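You operate a simulated robot arm through the tools that you are given. There is no shell and no other tool.

You are at the controls of a simulated robot arm. One attempt, no reset.

## Task
Plug the big sink bowl, add two pumps of soap and run hot water to the blue line.
Fine: exactly two pumps; the tap ends off.

Only the result counts: the job must be done as asked and must still hold three seconds after the hand-in. Knocking over, shifting, dropping, spilling or breaking anything else fails it.

## Robot
A 7-joint arm with a two-finger parallel gripper, fixed in place. Base frame: the origin is on the floor under the middle of its stand, x ahead of it, y to its left, z up. Units: cm, degrees, N and s.
It reaches about 124.7 cm from its shoulder. Its first joint turns from -132.0 to 132.0 degrees. Payload 3.91 kg.
Tool frame: the origin (TCP) lies between the finger pads and is the grasp point; the fingertips stand 3 cm ahead of it; z points along the fingers, y is the line along which they close. The gripper opens to 11 cm. The fingers are 2 cm wide and 1 cm thick; the gripper's body (4.8 by 11.2 cm) begins 5.5 cm behind the TCP.
Orientation is that of the tool frame in the base frame, as a unit quaternion [x, y, z, w]. With the fingers straight down and closing along the base's y, the tool's x points along the base's -x, its y along +y and its z along -z.

## Interface
- The arm moves only by the tool arm_command. Its argument "commands" is a list that holds one entry, the list of rows, each a list of 7 numbers: the shift along the base's x, y, z in cm, then the turn, a rotation vector about the base's x, y, z in degrees, then the opening, from 0 (shut) to 1 (fully open). In form: [[[x, y, z, rx, ry, rz, fingers], ...]]. A call has 1 to 20 rows; each row is the pose to reach, as a shift and turn from the pose commanded when the call began. A row lasts 0.2 s, in which the tool goes at most 5 cm and 8.6 degrees; a call with a longer step from one row to the next is refused whole, and so is a gripper value outside its range. A pose out of reach is approached as far as the arm can. The call stops where the force on the tool passes 40 N (or 10 N more than at its start, if that is more) or the arm is blocked; 0.2 s more then pass. Each finger travels about 10.8 cm/s and halts on what it meets, pressing with about 42 N; the grip force reading is that of the motor and also rises with nothing between the fingers. The clock runs only during rows and for 0.2 s after the last one: add rows that repeat a pose to give the fingers time. The reply holds the time, the measured pose of the TCP, the force on the tool along the base axes, the opening and the grip force, in the units named above and with some noise, with the torque about the TCP (base axes, N m) and any sound that the robot's microphone picked up, and new pictures: "show" is both (left out), scene, wrist or none.
- Cameras (640 x 400 px; columns grow to the right, rows downward): "scene" is fixed at [40.06, 49.9, 170.42]; the picture's right is [0.14, 0.99, 0.00], its down [0.90, -0.13, -0.42] and it looks along [-0.41, 0.06, -0.91] (base axes); focal length 289 px, centre (320, 200). "wrist" rides on the gripper at [7.2, 1.7, -10.3] in the tool frame; the picture's right is [-0.23, 0.97, 0.00], its down [-0.76, -0.18, -0.62] and it looks along [-0.61, -0.14, 0.78] (tool axes); focal length 222 px, centre (320, 200). There is no depth. A picture from a camera that has moved, and an enlarged one, comes with that camera's place and axes in the base frame and with its lens.
- close_up(camera, box): a new picture of the part [left, top, right, bottom] of that camera's present view, enlarged. The clock stands still meanwhile.
- finish_job(): hands the job in; it is judged then, once.

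Nothing tells you positions but the pictures and the camera data. Unless the task says otherwise, let go and move clear before handing in.

The tools are called by a JSON object that holds its "method" and its "body". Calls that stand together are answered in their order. arm_command: Moves the arm, as the interface text tells. Its arguments: {"type":"object","properties":{"commands":{"type":"array","items":{"type":"array","items":{"type":"array","items":{"type":"number"}}}},"show":{"type":"string","enum":["both","scene","wrist","none"]}},"required":["commands"]} The other tools are called the same way: close_up (camera, box) takes an enlarged picture of a part of a camera's view; finish_job () hands the job in.

At the start:

```text
time: 0.0
tcp_pos: [0.8, 44.86, 130.77]
ee_rot: [0.0, 1.0, 0.001, 0.0]
wrist_force: [0.6, -0.2, -0.3]
wrist_torque: [-0.04, 0.02, 0.0]
width: 11.01
finger_force: 0.0
```

scene: 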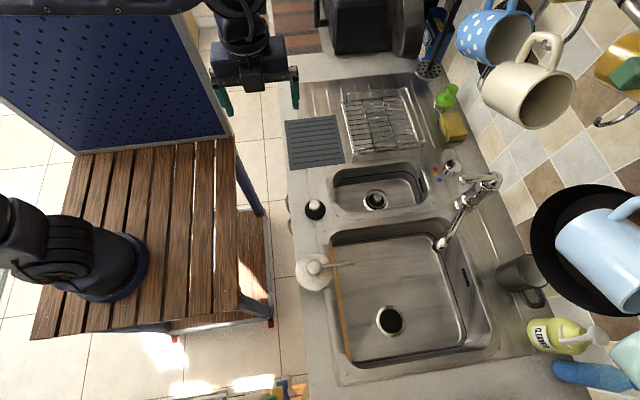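
wrist: 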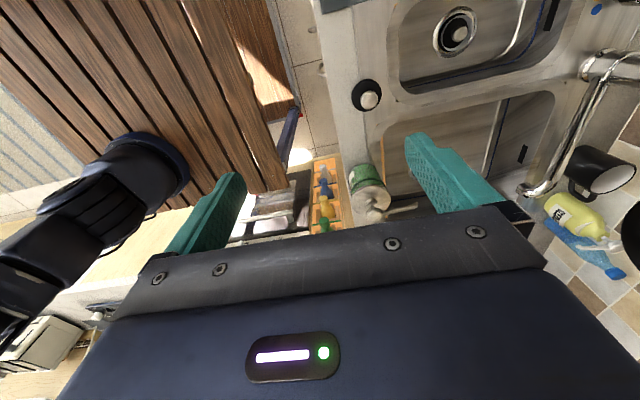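

I see a sink with a large bowl and a small bowl, a soap dispenser at the left edge, a small black plug near the small bowl, and a tap at the back. I'll look closer before moving anything.

{"method": "close_up", "body": {"camera": "scene", "box": [280, 150, 540, 312]}}

{"method": "close_up", "body": {"camera": "scene", "box": [280, 230, 400, 305]}}

{"method": "close_up", "body": {"camera": "scene", "box": [410, 140, 530, 215]}}

{"method": "close_up", "body": {"camera": "scene", "box": [300, 210, 556, 370]}}

{"method": "close_up", "body": {"camera": "wrist", "box": [320, 0, 640, 200]}}

```text
2.46 times, centred on (410, 231) of scene
camera zoom: at [40.06, 49.9, 170.42], right [0.14, 0.99, 0.0], down [0.9, -0.13, -0.42], along [-0.41, 0.06, -0.91], focal length 710 px, centre (98, 124)
```

zoom: 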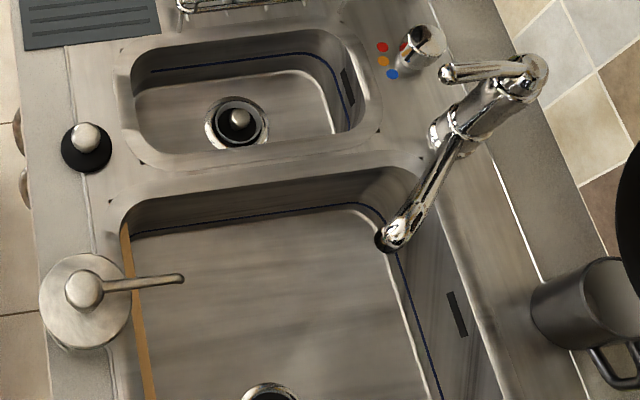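

```text
5.33 times, centred on (340, 268) of scene
camera zoom: at [40.06, 49.9, 170.42], right [0.14, 0.99, 0.0], down [0.9, -0.13, -0.42], along [-0.41, 0.06, -0.91], focal length 1539 px, centre (213, -160)
```

zoom: 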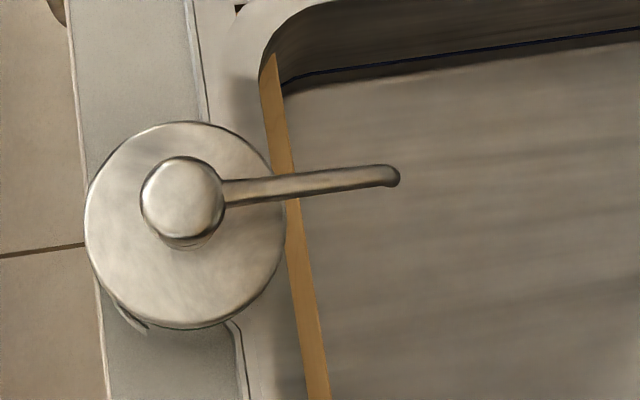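

```text
5.33 times, centred on (470, 178) of scene
camera zoom: at [40.06, 49.9, 170.42], right [0.14, 0.99, 0.0], down [0.9, -0.13, -0.42], along [-0.41, 0.06, -0.91], focal length 1539 px, centre (-480, 320)
```

zoom: 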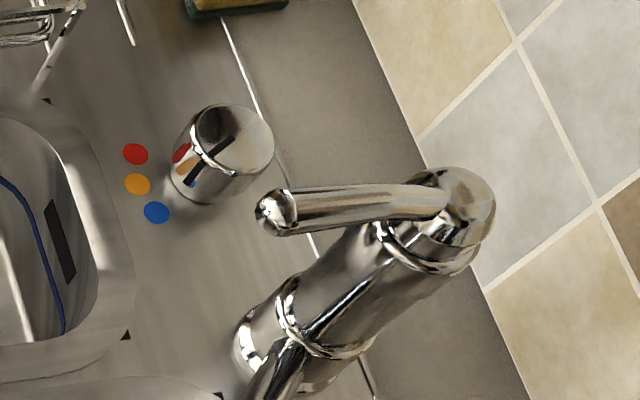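

```text
2.50 times, centred on (428, 290) of scene
camera zoom: at [40.06, 49.9, 170.42], right [0.14, 0.99, 0.0], down [0.9, -0.13, -0.42], along [-0.41, 0.06, -0.91], focal length 722 px, centre (50, -25)
```

zoom: 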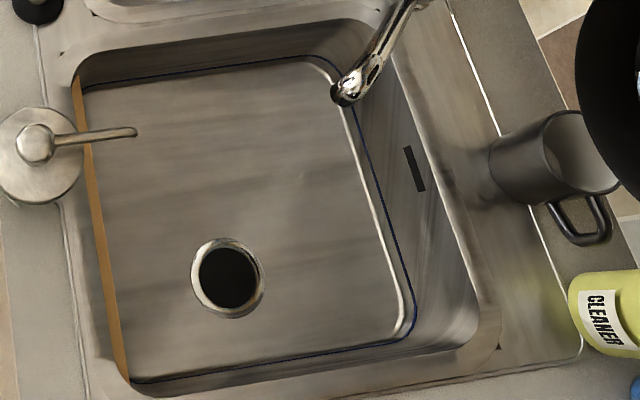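

```text
2.00 times, centred on (480, 100) of wrist
camera zoom: at [-6.45, 46.66, 141.14], right [0.23, 0.97, 0.0], down [0.76, -0.18, 0.62], along [0.61, -0.14, -0.78], focal length 444 px, centre (0, 400)
```

zoom: 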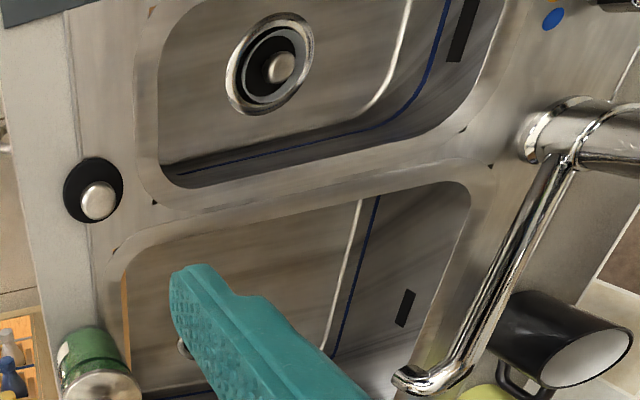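

The black plug sits on the rim at roughly (7, 53, 91). The small bowl's drain also seems to hold a plug, so I'll compare sizes and check for other candidates.

{"method": "close_up", "body": {"camera": "scene", "box": [295, 170, 423, 250]}}

{"method": "close_up", "body": {"camera": "scene", "box": [358, 295, 422, 335]}}

{"method": "close_up", "body": {"camera": "wrist", "box": [400, 0, 528, 80]}}

{"method": "close_up", "body": {"camera": "scene", "box": [270, 50, 510, 200]}}

{"method": "close_up", "body": {"camera": "wrist", "box": [230, 130, 430, 255]}}

{"method": "close_up", "body": {"camera": "wrist", "box": [500, 0, 640, 88]}}

```text
5.00 times, centred on (359, 210) of scene
camera zoom: at [40.06, 49.9, 170.42], right [0.14, 0.99, 0.0], down [0.9, -0.13, -0.42], along [-0.41, 0.06, -0.91], focal length 1443 px, centre (125, 150)
```

zoom: 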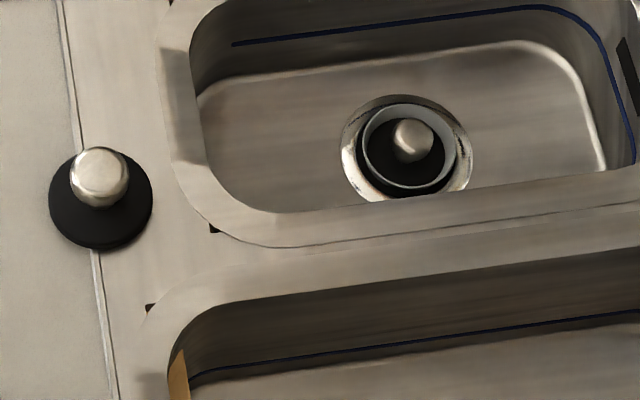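

```text
10.00 times, centred on (390, 315) of scene
camera zoom: at [40.06, 49.9, 170.42], right [0.14, 0.99, 0.0], down [0.9, -0.13, -0.42], along [-0.41, 0.06, -0.91], focal length 2886 px, centre (-380, -950)
```

zoom: 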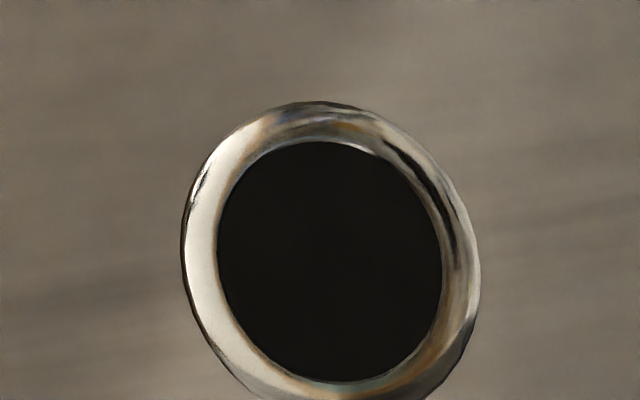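

```text
5.00 times, centred on (464, 40) of wrist
camera zoom: at [-6.45, 46.66, 141.14], right [0.23, 0.97, 0.0], down [0.76, -0.18, 0.62], along [0.61, -0.14, -0.78], focal length 1111 px, centre (-400, 1000)
```

zoom: 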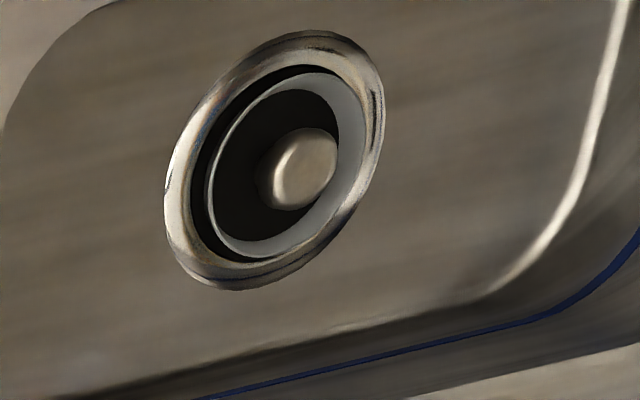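

```text
2.67 times, centred on (390, 125) of scene
camera zoom: at [40.06, 49.9, 170.42], right [0.14, 0.99, 0.0], down [0.9, -0.13, -0.42], along [-0.41, 0.06, -0.91], focal length 770 px, centre (133, 400)
```

zoom: 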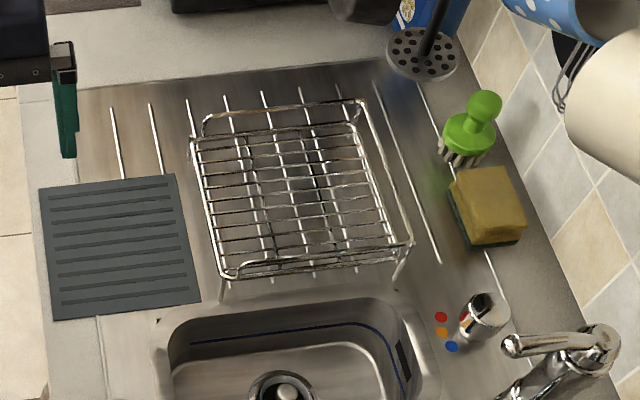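

```text
3.20 times, centred on (330, 192) of wrist
camera zoom: at [-6.45, 46.66, 141.14], right [0.23, 0.97, 0.0], down [0.76, -0.18, 0.62], along [0.61, -0.14, -0.78], focal length 711 px, centre (288, 224)
```

zoom: 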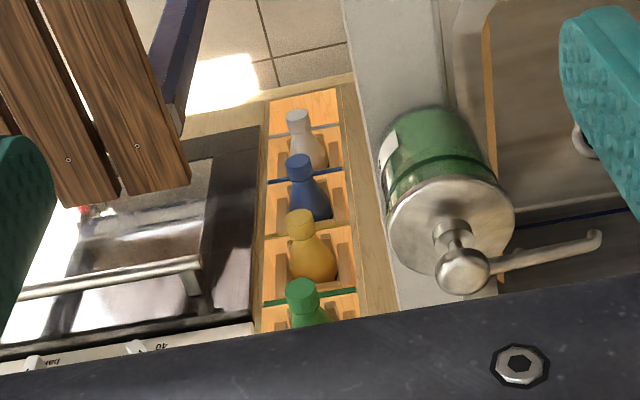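

```text
4.55 times, centred on (570, 44) of wrist
camera zoom: at [-6.45, 46.66, 141.14], right [0.23, 0.97, 0.0], down [0.76, -0.18, 0.62], along [0.61, -0.14, -0.78], focal length 1010 px, centre (-816, 909)
```

zoom: 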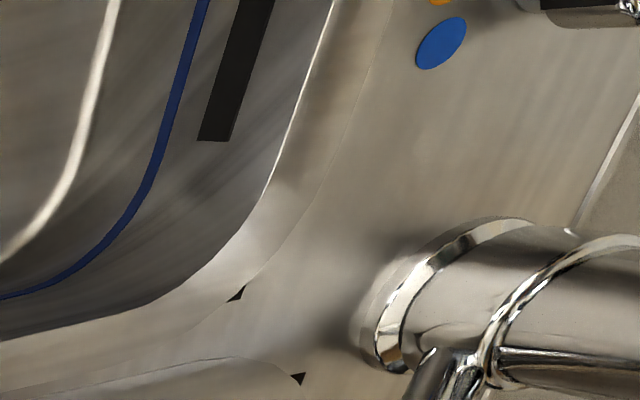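

The soap pump's nozzle already points over the big bowl. The tap spout also looks to end over it, at about (26.6, 79, 107). I'll turn the hand 90° so the wrist camera looks toward the tap and bowls.

{"method": "arm_command", "body": {"commands": [[[0, 0, 0, 0, 0, 8.2, 1], [0, 0, 0, 0, 0, 16.4, 1], [0, 0, 0, 0, 0, 24.6, 1], [0, 0, 0, 0, 0, 32.8, 1], [0, 0, 0, 0, 0, 41, 1], [0, 0, 0, 0, 0, 49.2, 1], [0, 0, 0, 0, 0, 57.4, 1], [0, 0, 0, 0, 0, 65.6, 1], [0, 0, 0, 0, 0, 73.8, 1], [0, 0, 0, 0, 0, 82, 1], [0, 0, 0, 0, 0, 90, 1], [0, 0, 0, 0, 0, 90, 1]]], "show": "both"}}

```text
time: 2.6
tcp_pos: [0.71, 44.94, 130.67]
ee_rot: [0.707, -0.707, 0.0, 0.0]
wrist_force: [0.2, -0.6, 0.2]
wrist_torque: [0.0, -0.03, -0.01]
width: 11.02
finger_force: 0.1
camera wrist: at [-0.87, 37.73, 141.14], right [-0.97, 0.23, 0.0], down [0.18, 0.76, 0.62], along [0.14, 0.61, -0.78], focal length 222 px, centre (320, 200)
```

scene: 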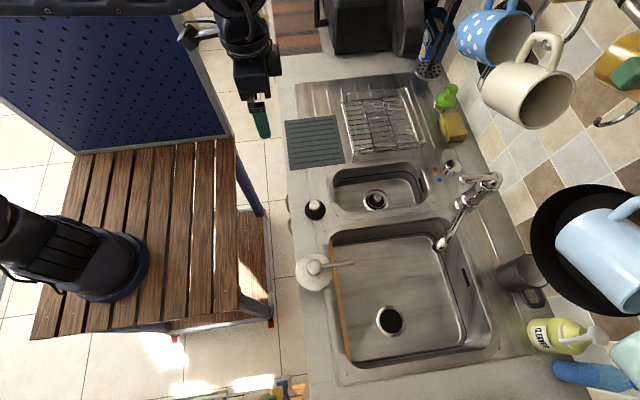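
wrist: 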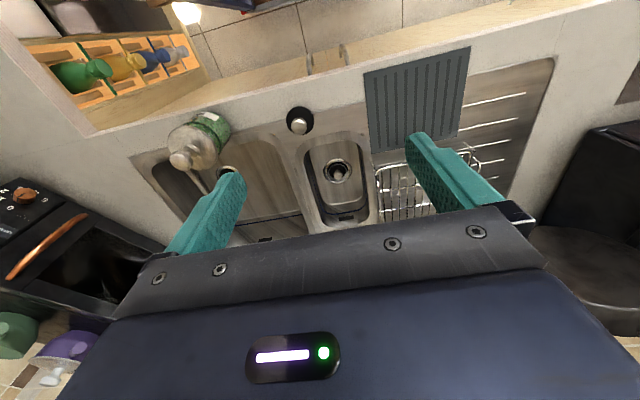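

The wrist camera sees mostly straight down past the fingers. I'll zoom on the drains, plug and soap from here to triangulate them.

{"method": "close_up", "body": {"camera": "wrist", "box": [270, 90, 398, 170]}}

{"method": "close_up", "body": {"camera": "wrist", "box": [140, 100, 268, 180]}}

{"method": "close_up", "body": {"camera": "wrist", "box": [200, 90, 400, 215]}}

{"method": "close_up", "body": {"camera": "wrist", "box": [300, 140, 364, 180]}}

```text
5.00 times, centred on (334, 130) of wrist
camera zoom: at [-0.87, 37.73, 141.14], right [-0.97, 0.23, 0.0], down [0.18, 0.76, 0.62], along [0.14, 0.61, -0.78], focal length 1111 px, centre (250, 550)
```

zoom: 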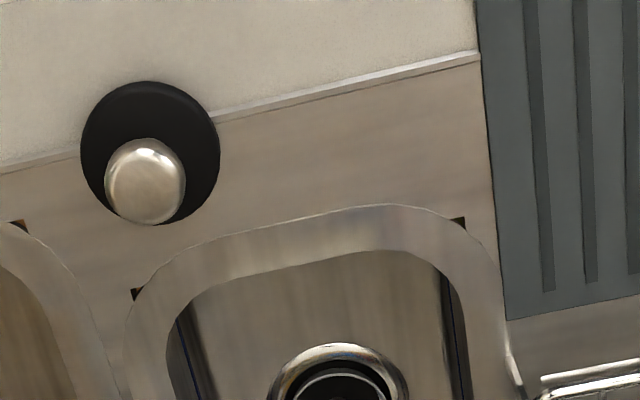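

```text
5.00 times, centred on (204, 140) of wrist
camera zoom: at [-0.87, 37.73, 141.14], right [-0.97, 0.23, 0.0], down [0.18, 0.76, 0.62], along [0.14, 0.61, -0.78], focal length 1111 px, centre (900, 500)
```

zoom: 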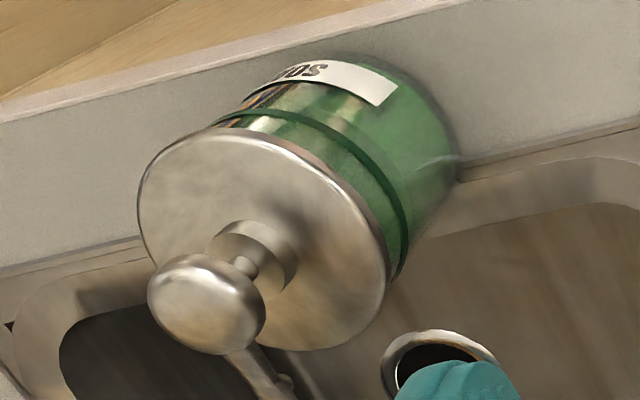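

```text
3.20 times, centred on (300, 152) of wrist
camera zoom: at [-0.87, 37.73, 141.14], right [-0.97, 0.23, 0.0], down [0.18, 0.76, 0.62], along [0.14, 0.61, -0.78], focal length 711 px, centre (384, 352)
```

zoom: 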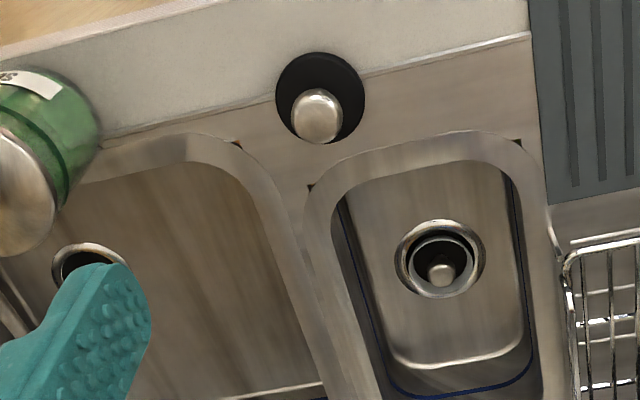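

```text
10.00 times, centred on (332, 160) of wrist
camera zoom: at [-0.87, 37.73, 141.14], right [-0.97, 0.23, 0.0], down [0.18, 0.76, 0.62], along [0.14, 0.61, -0.78], focal length 2221 px, centre (200, 600)
```

zoom: 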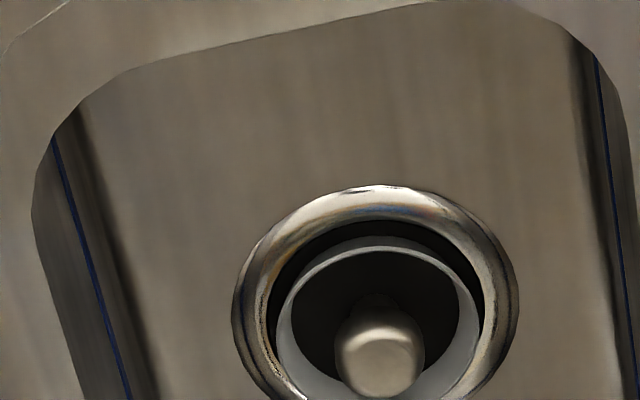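

The rim plug is about 6.2 cm wide, its knob near (7.4, 53.3). The pump head is near (27.2, 50.7, 106) and the small drain already holds a strainer cup. Next I'll move high over the big bowl to look straight at its drain.

{"method": "arm_command", "body": {"commands": [[[4, 2, 0, 0, 0, 0, 1], [8, 4, 0, 0, 0, 0, 1], [12, 6, 0, 0, 0, 0, 1], [16, 8, 0, 0, 0, 0, 1], [20, 10, 0, 0, 0, 0, 1], [24, 12, 0, 0, 0, 0, 1], [28, 14, 0, 0, 0, 0, 1], [32, 16, 0, 0, 0, 0, 1], [36, 18, 0, 0, 0, 0, 1], [38.3, 19.1, -4, 0, 0, 0, 1], [38.3, 19.1, -8, 0, 0, 0, 1], [38.3, 19.1, -8, 0, 0, 0, 1]]], "show": "both"}}

```text
time: 5.2
tcp_pos: [38.95, 64.06, 122.8]
ee_rot: [-0.707, 0.707, 0.0, 0.0]
wrist_force: [0.3, -0.7, 0.3]
wrist_torque: [-0.02, -0.03, -0.02]
width: 11.01
finger_force: 0.1
camera wrist: at [37.34, 56.87, 133.17], right [-0.97, 0.23, 0.0], down [0.18, 0.76, 0.62], along [0.14, 0.61, -0.78], focal length 222 px, centre (320, 200)
```

scene: 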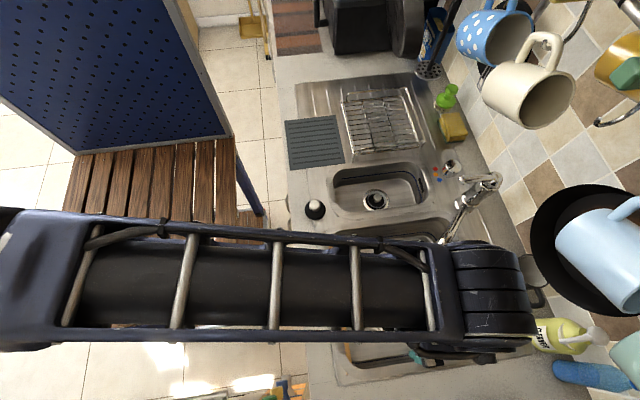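
wrist: 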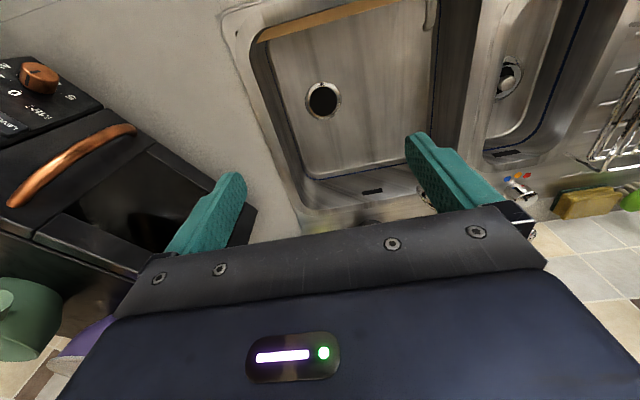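

{"method": "close_up", "body": {"camera": "wrist", "box": [290, 72, 354, 112]}}

{"method": "close_up", "body": {"camera": "wrist", "box": [220, 0, 460, 150]}}

{"method": "close_up", "body": {"camera": "wrist", "box": [480, 150, 608, 230]}}

{"method": "close_up", "body": {"camera": "wrist", "box": [475, 40, 555, 90]}}

```text
10.00 times, centred on (322, 92) of wrist
camera zoom: at [37.34, 56.87, 133.17], right [-0.97, 0.23, 0.0], down [0.18, 0.76, 0.62], along [0.14, 0.61, -0.78], focal length 2221 px, centre (300, 1280)
```

zoom: 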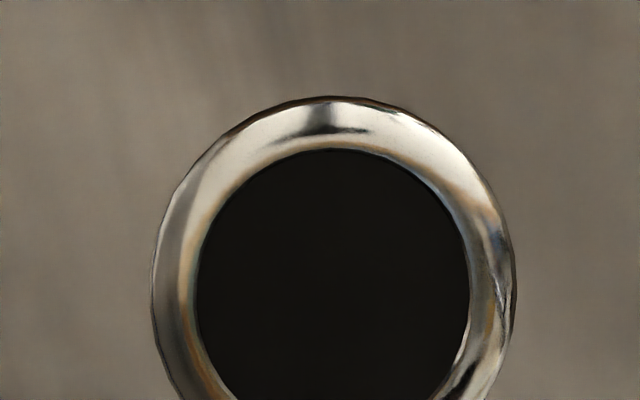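

```text
2.67 times, centred on (340, 75) of wrist
camera zoom: at [37.34, 56.87, 133.17], right [-0.97, 0.23, 0.0], down [0.18, 0.76, 0.62], along [0.14, 0.61, -0.78], focal length 592 px, centre (267, 533)
```

zoom: 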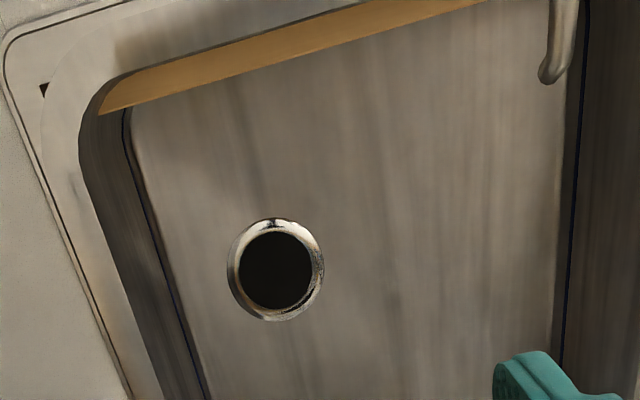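

```text
5.00 times, centred on (544, 190) of wrist
camera zoom: at [37.34, 56.87, 133.17], right [-0.97, 0.23, 0.0], down [0.18, 0.76, 0.62], along [0.14, 0.61, -0.78], focal length 1111 px, centre (-800, 250)
```

zoom: 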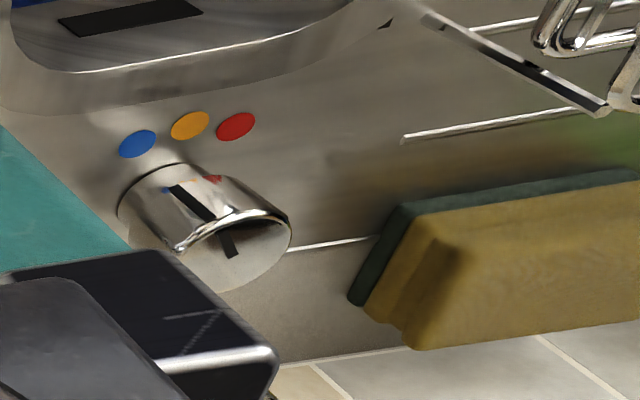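

```text
8.00 times, centred on (515, 65) of wrist
camera zoom: at [37.34, 56.87, 133.17], right [-0.97, 0.23, 0.0], down [0.18, 0.76, 0.62], along [0.14, 0.61, -0.78], focal length 1777 px, centre (-1240, 1280)
```

zoom: 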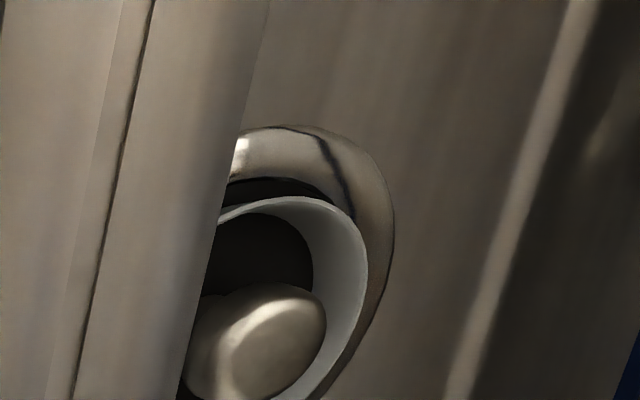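

The big drain is near (40.1, 72.0, 74), and its hole is about 6.9 cm wide. The temperature knob points to blue (cold), so it must turn to red. First the plug: I'll go above it and look closer.

{"method": "arm_command", "body": {"commands": [[[-4.5, -1.5, 0, 0, 0, 0, 1], [-9, -3, 0, 0, 0, 0, 1], [-13.5, -4.5, 0, 0, 0, 0, 1], [-18, -6, 0, 0, 0, 0, 1], [-22.5, -7.5, 0, 0, 0, 0, 0.8], [-27, -9, 0, 0, 0, 0, 0.65], [-31.7, -10.6, 0, 0, 0, 0, 0.65], [-31.7, -10.6, -4.5, 0, 0, 0, 0.65], [-31.7, -10.6, -9, 0, 0, 0, 0.65], [-31.7, -10.6, -13.5, 0, 0, 0, 0.65], [-31.7, -10.6, -17, 0, 0, 0, 0.65], [-31.7, -10.6, -17, 0, 0, 0, 0.65]]], "show": "both"}}

{"method": "close_up", "body": {"camera": "wrist", "box": [240, 70, 400, 170]}}

```text
time: 7.8
tcp_pos: [7.32, 53.47, 105.89]
ee_rot: [-0.707, 0.707, 0.0, 0.0]
wrist_force: [-1.1, 0.4, 0.2]
wrist_torque: [-0.04, 0.0, 0.04]
width: 7.14
finger_force: 0.1
camera wrist: at [5.71, 46.31, 116.16], right [-0.97, 0.23, 0.0], down [0.18, 0.76, 0.62], along [0.14, 0.61, -0.78], focal length 222 px, centre (320, 200)
```

scene: 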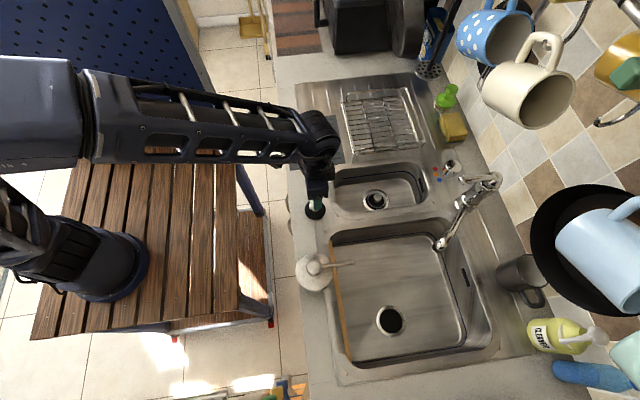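
wrist: 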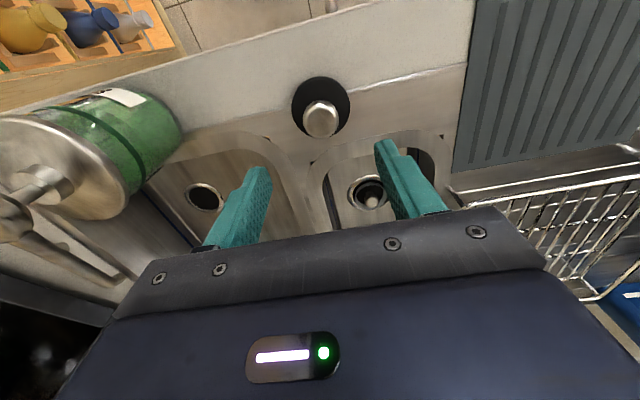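

```text
4.00 times, centred on (320, 120) of wrist
camera zoom: at [5.71, 46.31, 116.16], right [-0.97, 0.23, 0.0], down [0.18, 0.76, 0.62], along [0.14, 0.61, -0.78], focal length 888 px, centre (320, 520)
```

zoom: 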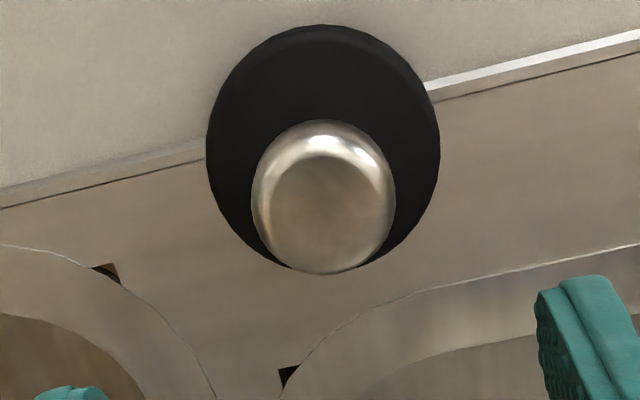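

The plug's knob centre is at about (7.24, 53.45, 94.5). I'll lower to it and close.

{"method": "arm_command", "body": {"commands": [[[-0.05, 0, -4, 0, 0, 0, 0.65], [-0.05, 0, -8, 0, 0, 0, 0.65], [-0.05, 0, -10.5, 0, 0, 0, 0.65], [-0.05, 0, -11.1, 0, 0, 0, 0.65], [-0.05, 0, -11.1, 0, 0, 0, 0.65]]], "show": "wrist"}}

{"method": "close_up", "body": {"camera": "wrist", "box": [220, 70, 420, 195]}}

{"method": "close_up", "body": {"camera": "scene", "box": [285, 180, 349, 220]}}

```text
time: 9.0
tcp_pos: [7.45, 53.31, 94.72]
ee_rot: [-0.707, 0.708, 0.0, 0.0]
wrist_force: [0.9, -0.2, 0.9]
wrist_torque: [0.04, 0.04, 0.02]
width: 7.14
finger_force: 0.1
camera wrist: at [5.73, 46.21, 105.0], right [-0.97, 0.23, 0.0], down [0.18, 0.76, 0.62], along [0.14, 0.61, -0.78], focal length 222 px, centre (320, 200)
```

wrist: 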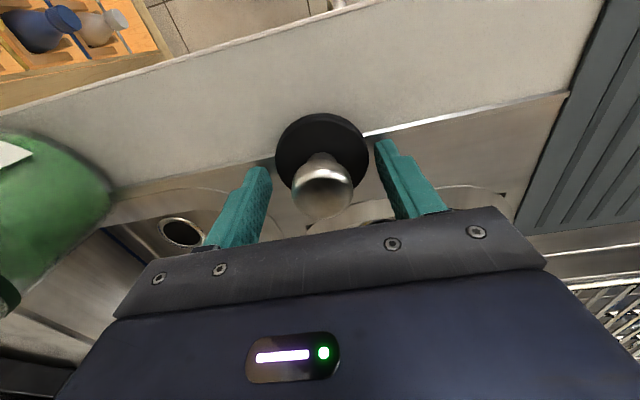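

```text
3.20 times, centred on (320, 132) of wrist
camera zoom: at [5.73, 46.21, 105.0], right [-0.97, 0.23, 0.0], down [0.18, 0.76, 0.62], along [0.14, 0.61, -0.78], focal length 711 px, centre (320, 416)
```

zoom: 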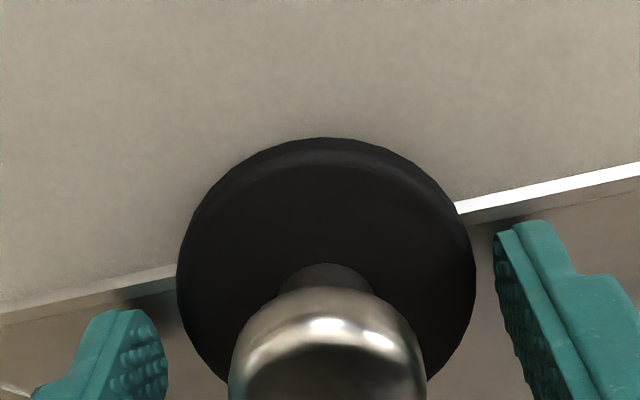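

```text
10.00 times, centred on (317, 200) of scene
camera zoom: at [40.06, 49.9, 170.42], right [0.14, 0.99, 0.0], down [0.9, -0.13, -0.42], along [-0.41, 0.06, -0.91], focal length 2886 px, centre (350, 200)
```

zoom: 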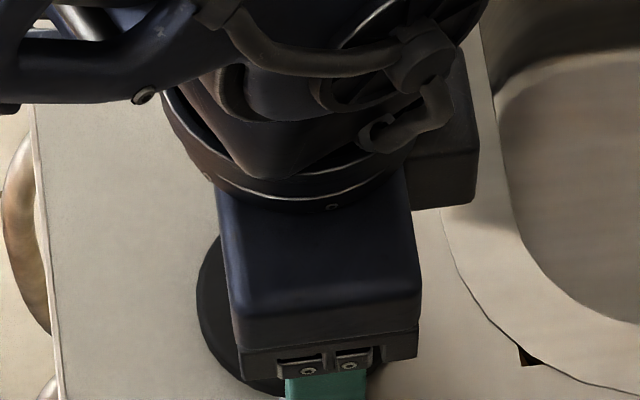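

The knob is centred between the pads, so I'll close on it and lift slightly.

{"method": "arm_command", "body": {"commands": [[[-0.1, 0.1, 0, 0, 0, 0, 0.3], [-0.1, 0.1, 0, 0, 0, 0, 0.1], [-0.1, 0.1, 0, 0, 0, 0, 0.1], [-0.1, 0.1, 0, 0, 0, 0, 0.1], [-0.1, 0.1, 1.5, 0, 0, 0, 0.1], [-0.1, 0.1, 4, 0, 0, 0, 0.1], [-0.1, 0.1, 4, 0, 0, 0, 0.1]]], "show": "both"}}

{"method": "close_up", "body": {"camera": "wrist", "box": [220, 70, 420, 195]}}

```text
time: 10.6
tcp_pos: [7.21, 53.43, 98.65]
ee_rot: [0.707, -0.707, -0.001, -0.001]
wrist_force: [-0.5, -0.4, 0.1]
wrist_torque: [-0.01, 0.01, -0.03]
width: 5.99
finger_force: 41.8
camera wrist: at [5.57, 46.29, 109.07], right [-0.97, 0.23, 0.0], down [0.18, 0.76, 0.62], along [0.14, 0.61, -0.78], focal length 222 px, centre (320, 200)
```

scene: 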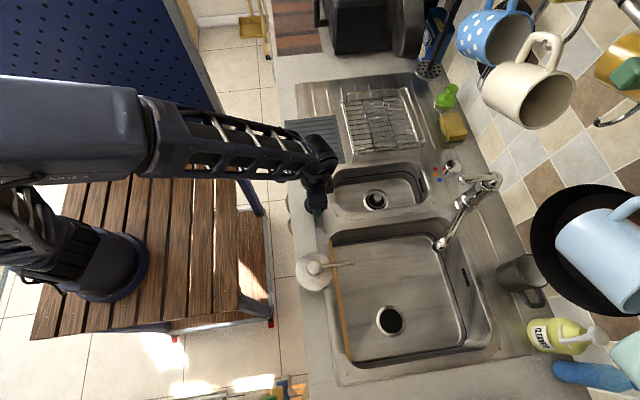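
wrist: 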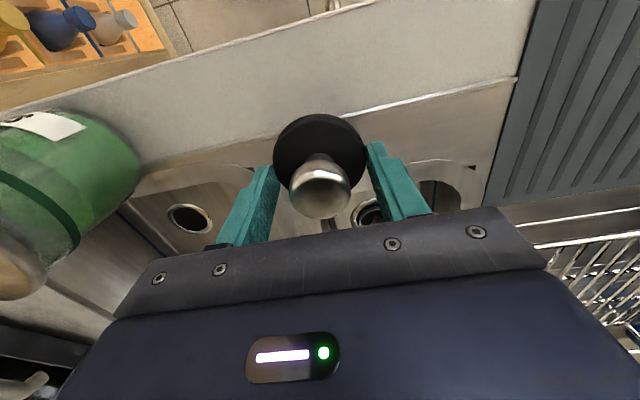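

```text
3.20 times, centred on (320, 132) of wrist
camera zoom: at [5.57, 46.29, 109.07], right [-0.97, 0.23, 0.0], down [0.18, 0.76, 0.62], along [0.14, 0.61, -0.78], focal length 711 px, centre (320, 416)
```

zoom: 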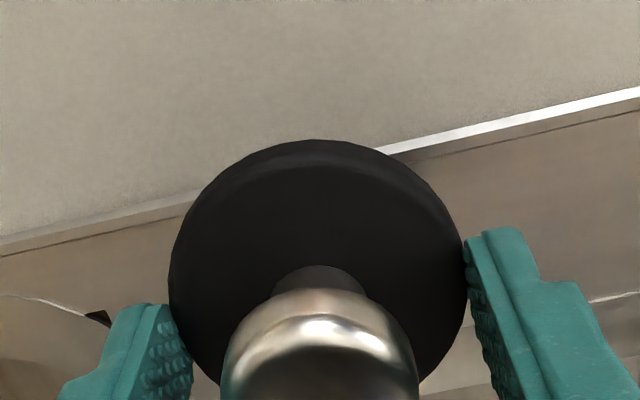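

Width 5.99 means the tips caught the rubber disc, not the knob. I'll set it back down where it was, release, rise slightly and re-grip by the knob.

{"method": "arm_command", "body": {"commands": [[[0, 0, -2, 0, 0, 0, 0.1], [0, 0, -3.6, 0, 0, 0, 0.1], [0, 0, -4.0, 0, 0, 0, 0.1], [0, 0, -4.0, 0, 0, 0, 0.1], [0, 0, -4.0, 0, 0, 0, 0.6], [0, 0, -4.0, 0, 0, 0, 0.65], [0, 0, -3.0, 0, 0, 0, 0.65], [0, 0, -2.3, 0, 0, 0, 0.65], [0, 0, -2.3, 0, 0, 0, 0.65]]], "show": "wrist"}}

{"method": "close_up", "body": {"camera": "wrist", "box": [220, 70, 420, 195]}}

{"method": "close_up", "body": {"camera": "wrist", "box": [240, 130, 400, 230]}}

```text
time: 12.6
tcp_pos: [7.2, 53.51, 96.35]
ee_rot: [-0.707, 0.707, 0.0, 0.0]
wrist_force: [1.1, -0.1, 0.0]
wrist_torque: [-0.03, -0.03, 0.0]
width: 7.15
finger_force: 0.0
camera wrist: at [5.56, 46.32, 106.73], right [-0.97, 0.23, 0.0], down [0.18, 0.76, 0.62], along [0.14, 0.61, -0.78], focal length 222 px, centre (320, 200)
```

wrist: 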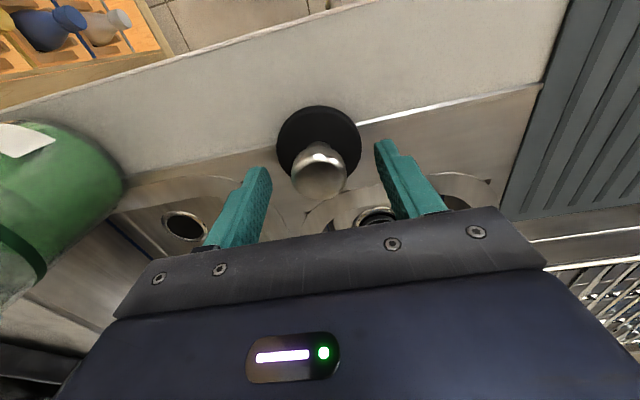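

```text
3.20 times, centred on (320, 132) of wrist
camera zoom: at [5.56, 46.32, 106.73], right [-0.97, 0.23, 0.0], down [0.18, 0.76, 0.62], along [0.14, 0.61, -0.78], focal length 711 px, centre (320, 416)
```

zoom: 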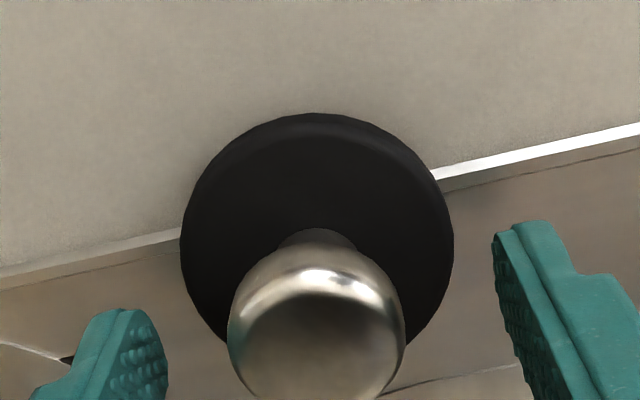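

```text
4.00 times, centred on (320, 180) of wrist
camera zoom: at [5.56, 46.32, 106.73], right [-0.97, 0.23, 0.0], down [0.18, 0.76, 0.62], along [0.14, 0.61, -0.78], focal length 888 px, centre (320, 280)
```

zoom: 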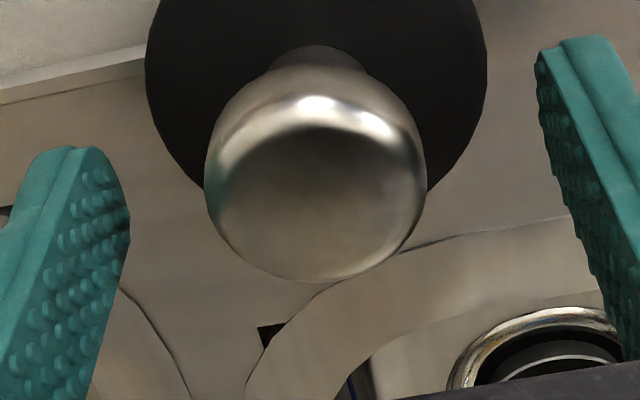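

Now the pads straddle the steel knob (centre about z 95), so I'll close and lift.

{"method": "arm_command", "body": {"commands": [[[0, 0, -0.3, 0, 0, 0, 0.4], [0, 0, -0.3, 0, 0, 0, 0.2], [0, 0, -0.3, 0, 0, 0, 0.1], [0, 0, -0.3, 0, 0, 0, 0.1], [0, 0, 1.5, 0, 0, 0, 0.1], [0, 0, 4, 0, 0, 0, 0.1], [0, 0, 8, 0, 0, 0, 0.1], [0, 0, 8, 0, 0, 0, 0.1]]], "show": "both"}}

{"method": "close_up", "body": {"camera": "wrist", "box": [220, 90, 420, 215]}}

```text
time: 14.4
tcp_pos: [7.15, 53.6, 104.41]
ee_rot: [0.707, -0.707, -0.001, 0.0]
wrist_force: [0.4, 1.5, 0.0]
wrist_torque: [0.0, -0.01, 0.01]
width: 3.27
finger_force: 41.5
camera wrist: at [5.55, 46.38, 114.73], right [-0.97, 0.23, 0.0], down [0.18, 0.76, 0.62], along [0.14, 0.61, -0.78], focal length 222 px, centre (320, 200)
```

scene: 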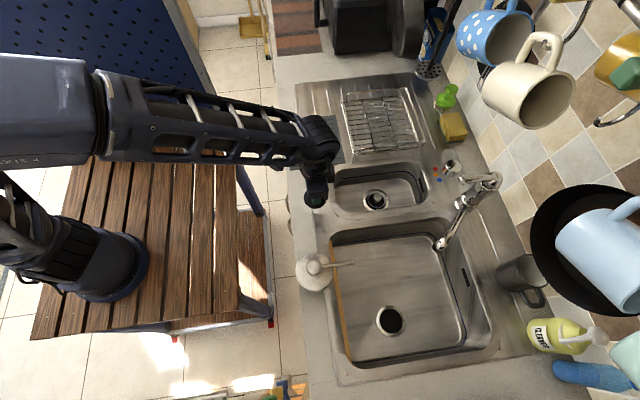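
wrist: 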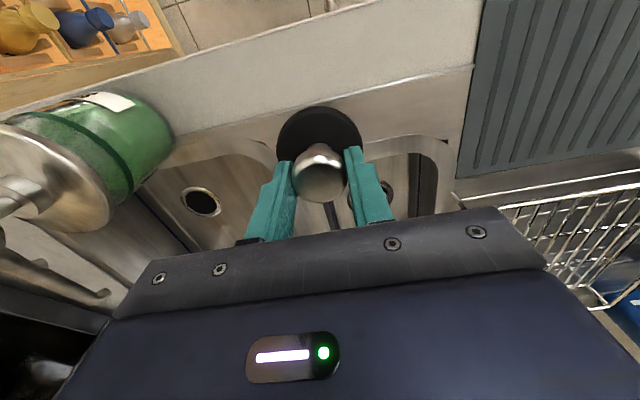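

```text
3.20 times, centred on (320, 152) of wrist
camera zoom: at [5.55, 46.38, 114.73], right [-0.97, 0.23, 0.0], down [0.18, 0.76, 0.62], along [0.14, 0.61, -0.78], focal length 711 px, centre (320, 352)
```

zoom: 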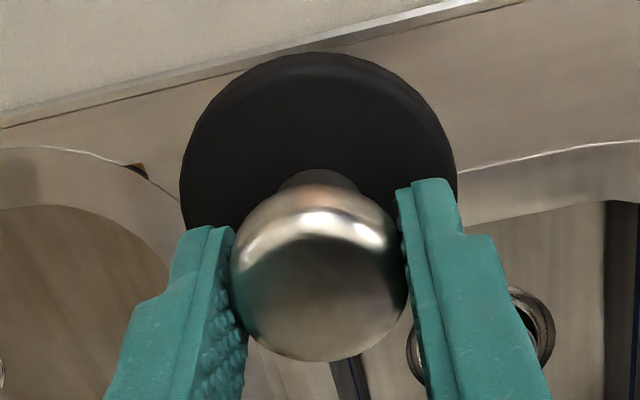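

The knob is gripped at 3.27 cm and the plug is lifted. I'll rise, travel over the big drain, then come partway down to check alignment and clearances.

{"method": "arm_command", "body": {"commands": [[[0, 0, 4.8, 0, 0, 0, 0.1], [0, 0, 9.6, 0, 0, 0, 0.1], [2, 1.2, 14, 0, 0, 0, 0.1], [6.2, 3.5, 15, 0, 0, 0, 0.1], [10.4, 5.8, 15, 0, 0, 0, 0.1], [14.6, 8.1, 15, 0, 0, 0, 0.1], [18.8, 10.5, 15, 0, 0, 0, 0.1], [23, 12.9, 15, 0, 0, 0, 0.1], [27.2, 15.2, 15, 0, 0, 0, 0.1], [31, 17.3, 15, 0, 0, 0, 0.1], [32.9, 18.4, 13, 0, 0, 0, 0.1], [32.9, 18.4, 9, 0, 0, 0, 0.1], [32.9, 18.4, 5, 0, 0, 0, 0.1], [32.9, 18.4, 5, 0, 0, 0, 0.1]]], "show": "both"}}

{"method": "close_up", "body": {"camera": "wrist", "box": [220, 60, 420, 185]}}

```text
time: 17.4
tcp_pos: [40.04, 71.91, 109.34]
ee_rot: [-0.707, 0.708, 0.0, 0.0]
wrist_force: [-0.5, -0.3, -0.5]
wrist_torque: [0.0, -0.01, -0.01]
width: 3.26
finger_force: 41.5
camera wrist: at [38.42, 64.81, 119.69], right [-0.97, 0.23, 0.0], down [0.18, 0.76, 0.62], along [0.14, 0.61, -0.78], focal length 222 px, centre (320, 200)
```

scene: 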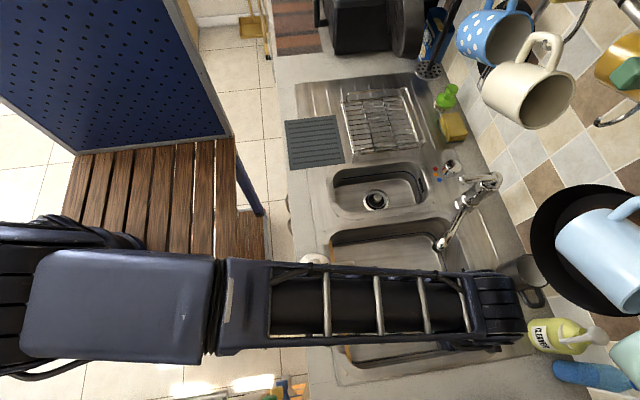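
wrist: 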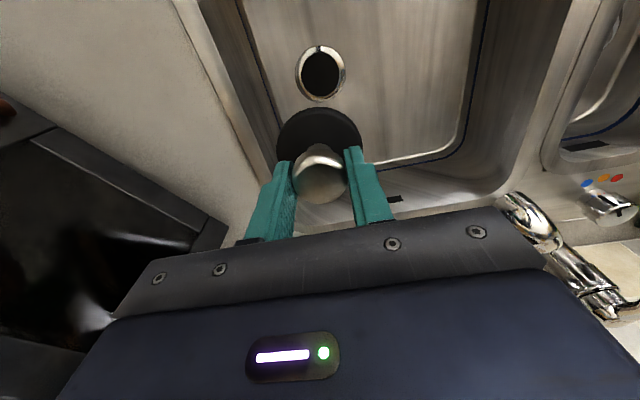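

```text
3.20 times, centred on (320, 122) of wrist
camera zoom: at [38.42, 64.81, 119.69], right [-0.97, 0.23, 0.0], down [0.18, 0.76, 0.62], along [0.14, 0.61, -0.78], focal length 711 px, centre (320, 448)
```

zoom: 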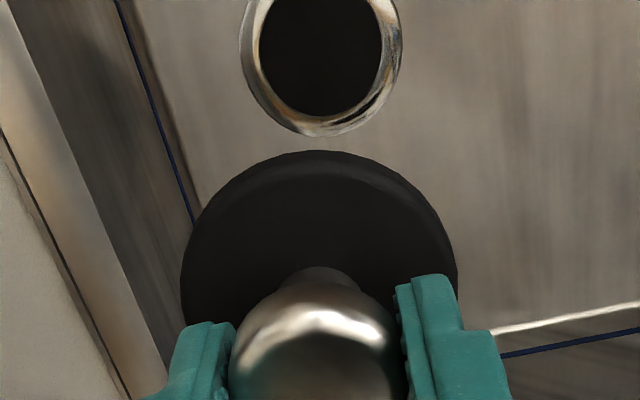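

{"method": "close_up", "body": {"camera": "wrist", "box": [272, 35, 368, 95]}}

{"method": "close_up", "body": {"camera": "scene", "box": [290, 225, 390, 288]}}

{"method": "close_up", "body": {"camera": "wrist", "box": [480, 150, 640, 250]}}

```text
6.67 times, centred on (320, 65) of wrist
camera zoom: at [38.42, 64.81, 119.69], right [-0.97, 0.23, 0.0], down [0.18, 0.76, 0.62], along [0.14, 0.61, -0.78], focal length 1481 px, centre (320, 1100)
```

zoom: 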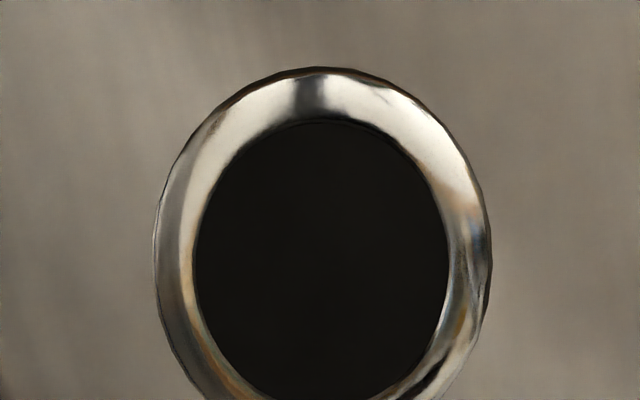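

```text
6.35 times, centred on (340, 256) of scene
camera zoom: at [40.06, 49.9, 170.42], right [0.14, 0.99, 0.0], down [0.9, -0.13, -0.42], along [-0.41, 0.06, -0.91], focal length 1833 px, centre (193, -159)
```

zoom: 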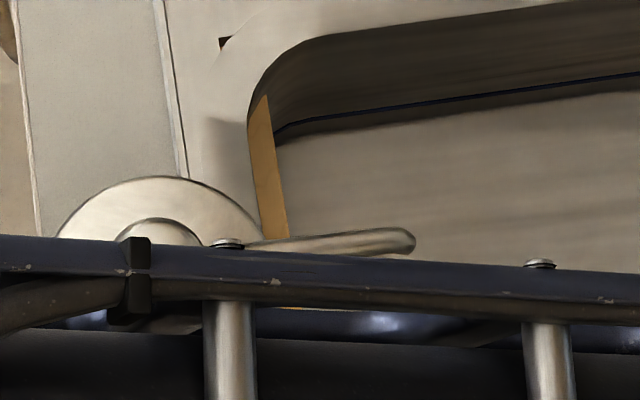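

```text
4.00 times, centred on (560, 200) of wrist
camera zoom: at [38.42, 64.81, 119.69], right [-0.97, 0.23, 0.0], down [0.18, 0.76, 0.62], along [0.14, 0.61, -0.78], focal length 888 px, centre (-640, 200)
```

zoom: 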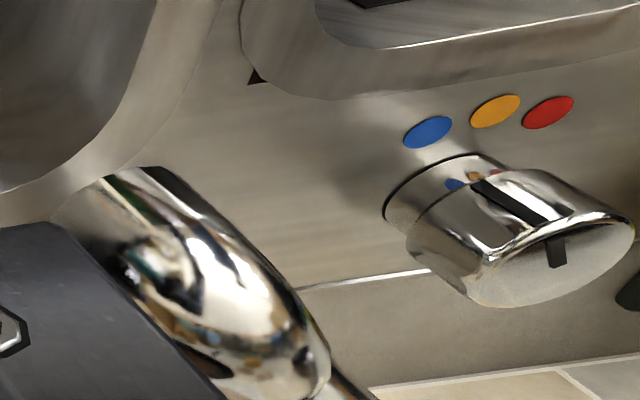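

The drain is at about (40.0, 72.0, 74.2). To keep the forearm clear of the soap pump on the way down, I'll lean the hand about 10° toward +x. Then I'll descend partway and re-check.

{"method": "arm_command", "body": {"commands": [[[0.3, 0.05, -2, 0, 5, 0, 0.1], [0.8, 0.05, -4, 0, 10, 0, 0.1], [0.8, 0.05, -8, 0, 10, 0, 0.1], [0.8, 0.05, -12, 0, 10, 0, 0.1], [0.8, 0.05, -12, 0, 10, 0, 0.1]]], "show": "both"}}

{"method": "close_up", "body": {"camera": "wrist", "box": [220, 0, 420, 125]}}

{"method": "close_up", "body": {"camera": "scene", "box": [270, 210, 430, 310]}}

```text
time: 18.6
tcp_pos: [40.86, 71.88, 97.37]
ee_rot: [-0.704, 0.705, 0.062, -0.062]
wrist_force: [-0.4, -0.4, 0.2]
wrist_torque: [0.02, -0.01, 0.03]
width: 3.28
finger_force: 41.8
camera wrist: at [41.06, 64.66, 107.85], right [-0.96, 0.23, 0.17], down [0.28, 0.76, 0.58], along [0.0, 0.61, -0.79], focal length 222 px, centre (320, 200)
```

scene: 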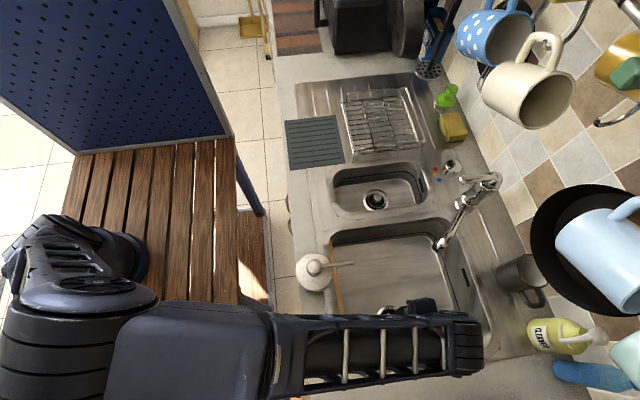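
wrist: 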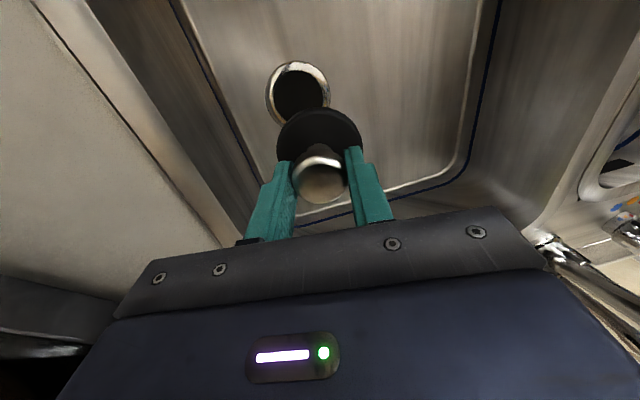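

```text
3.20 times, centred on (320, 62) of wrist
camera zoom: at [41.06, 64.66, 107.85], right [-0.96, 0.23, 0.17], down [0.28, 0.76, 0.58], along [0.0, 0.61, -0.79], focal length 711 px, centre (320, 640)
```

zoom: 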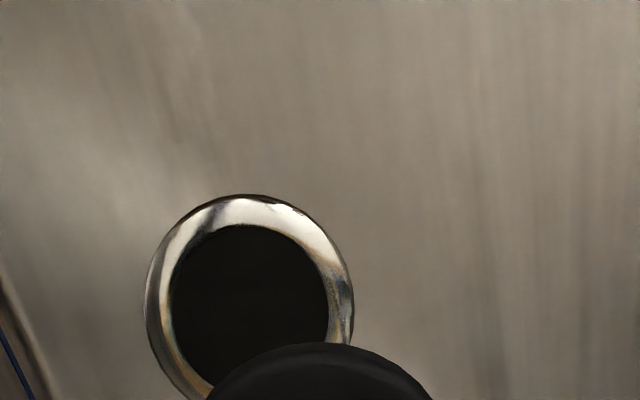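

```text
4.00 times, centred on (350, 260) of scene
camera zoom: at [40.06, 49.9, 170.42], right [0.14, 0.99, 0.0], down [0.9, -0.13, -0.42], along [-0.41, 0.06, -0.91], focal length 1154 px, centre (200, -40)
```

zoom: 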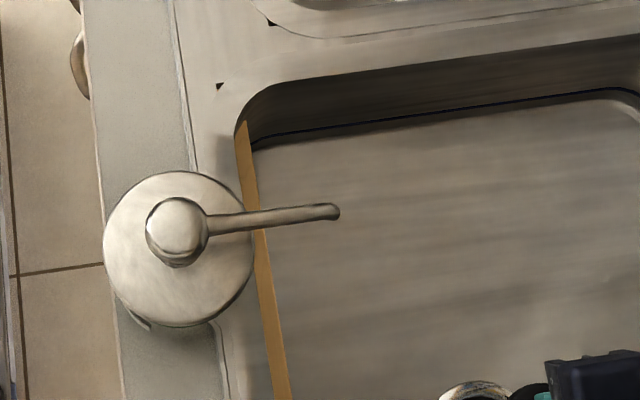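

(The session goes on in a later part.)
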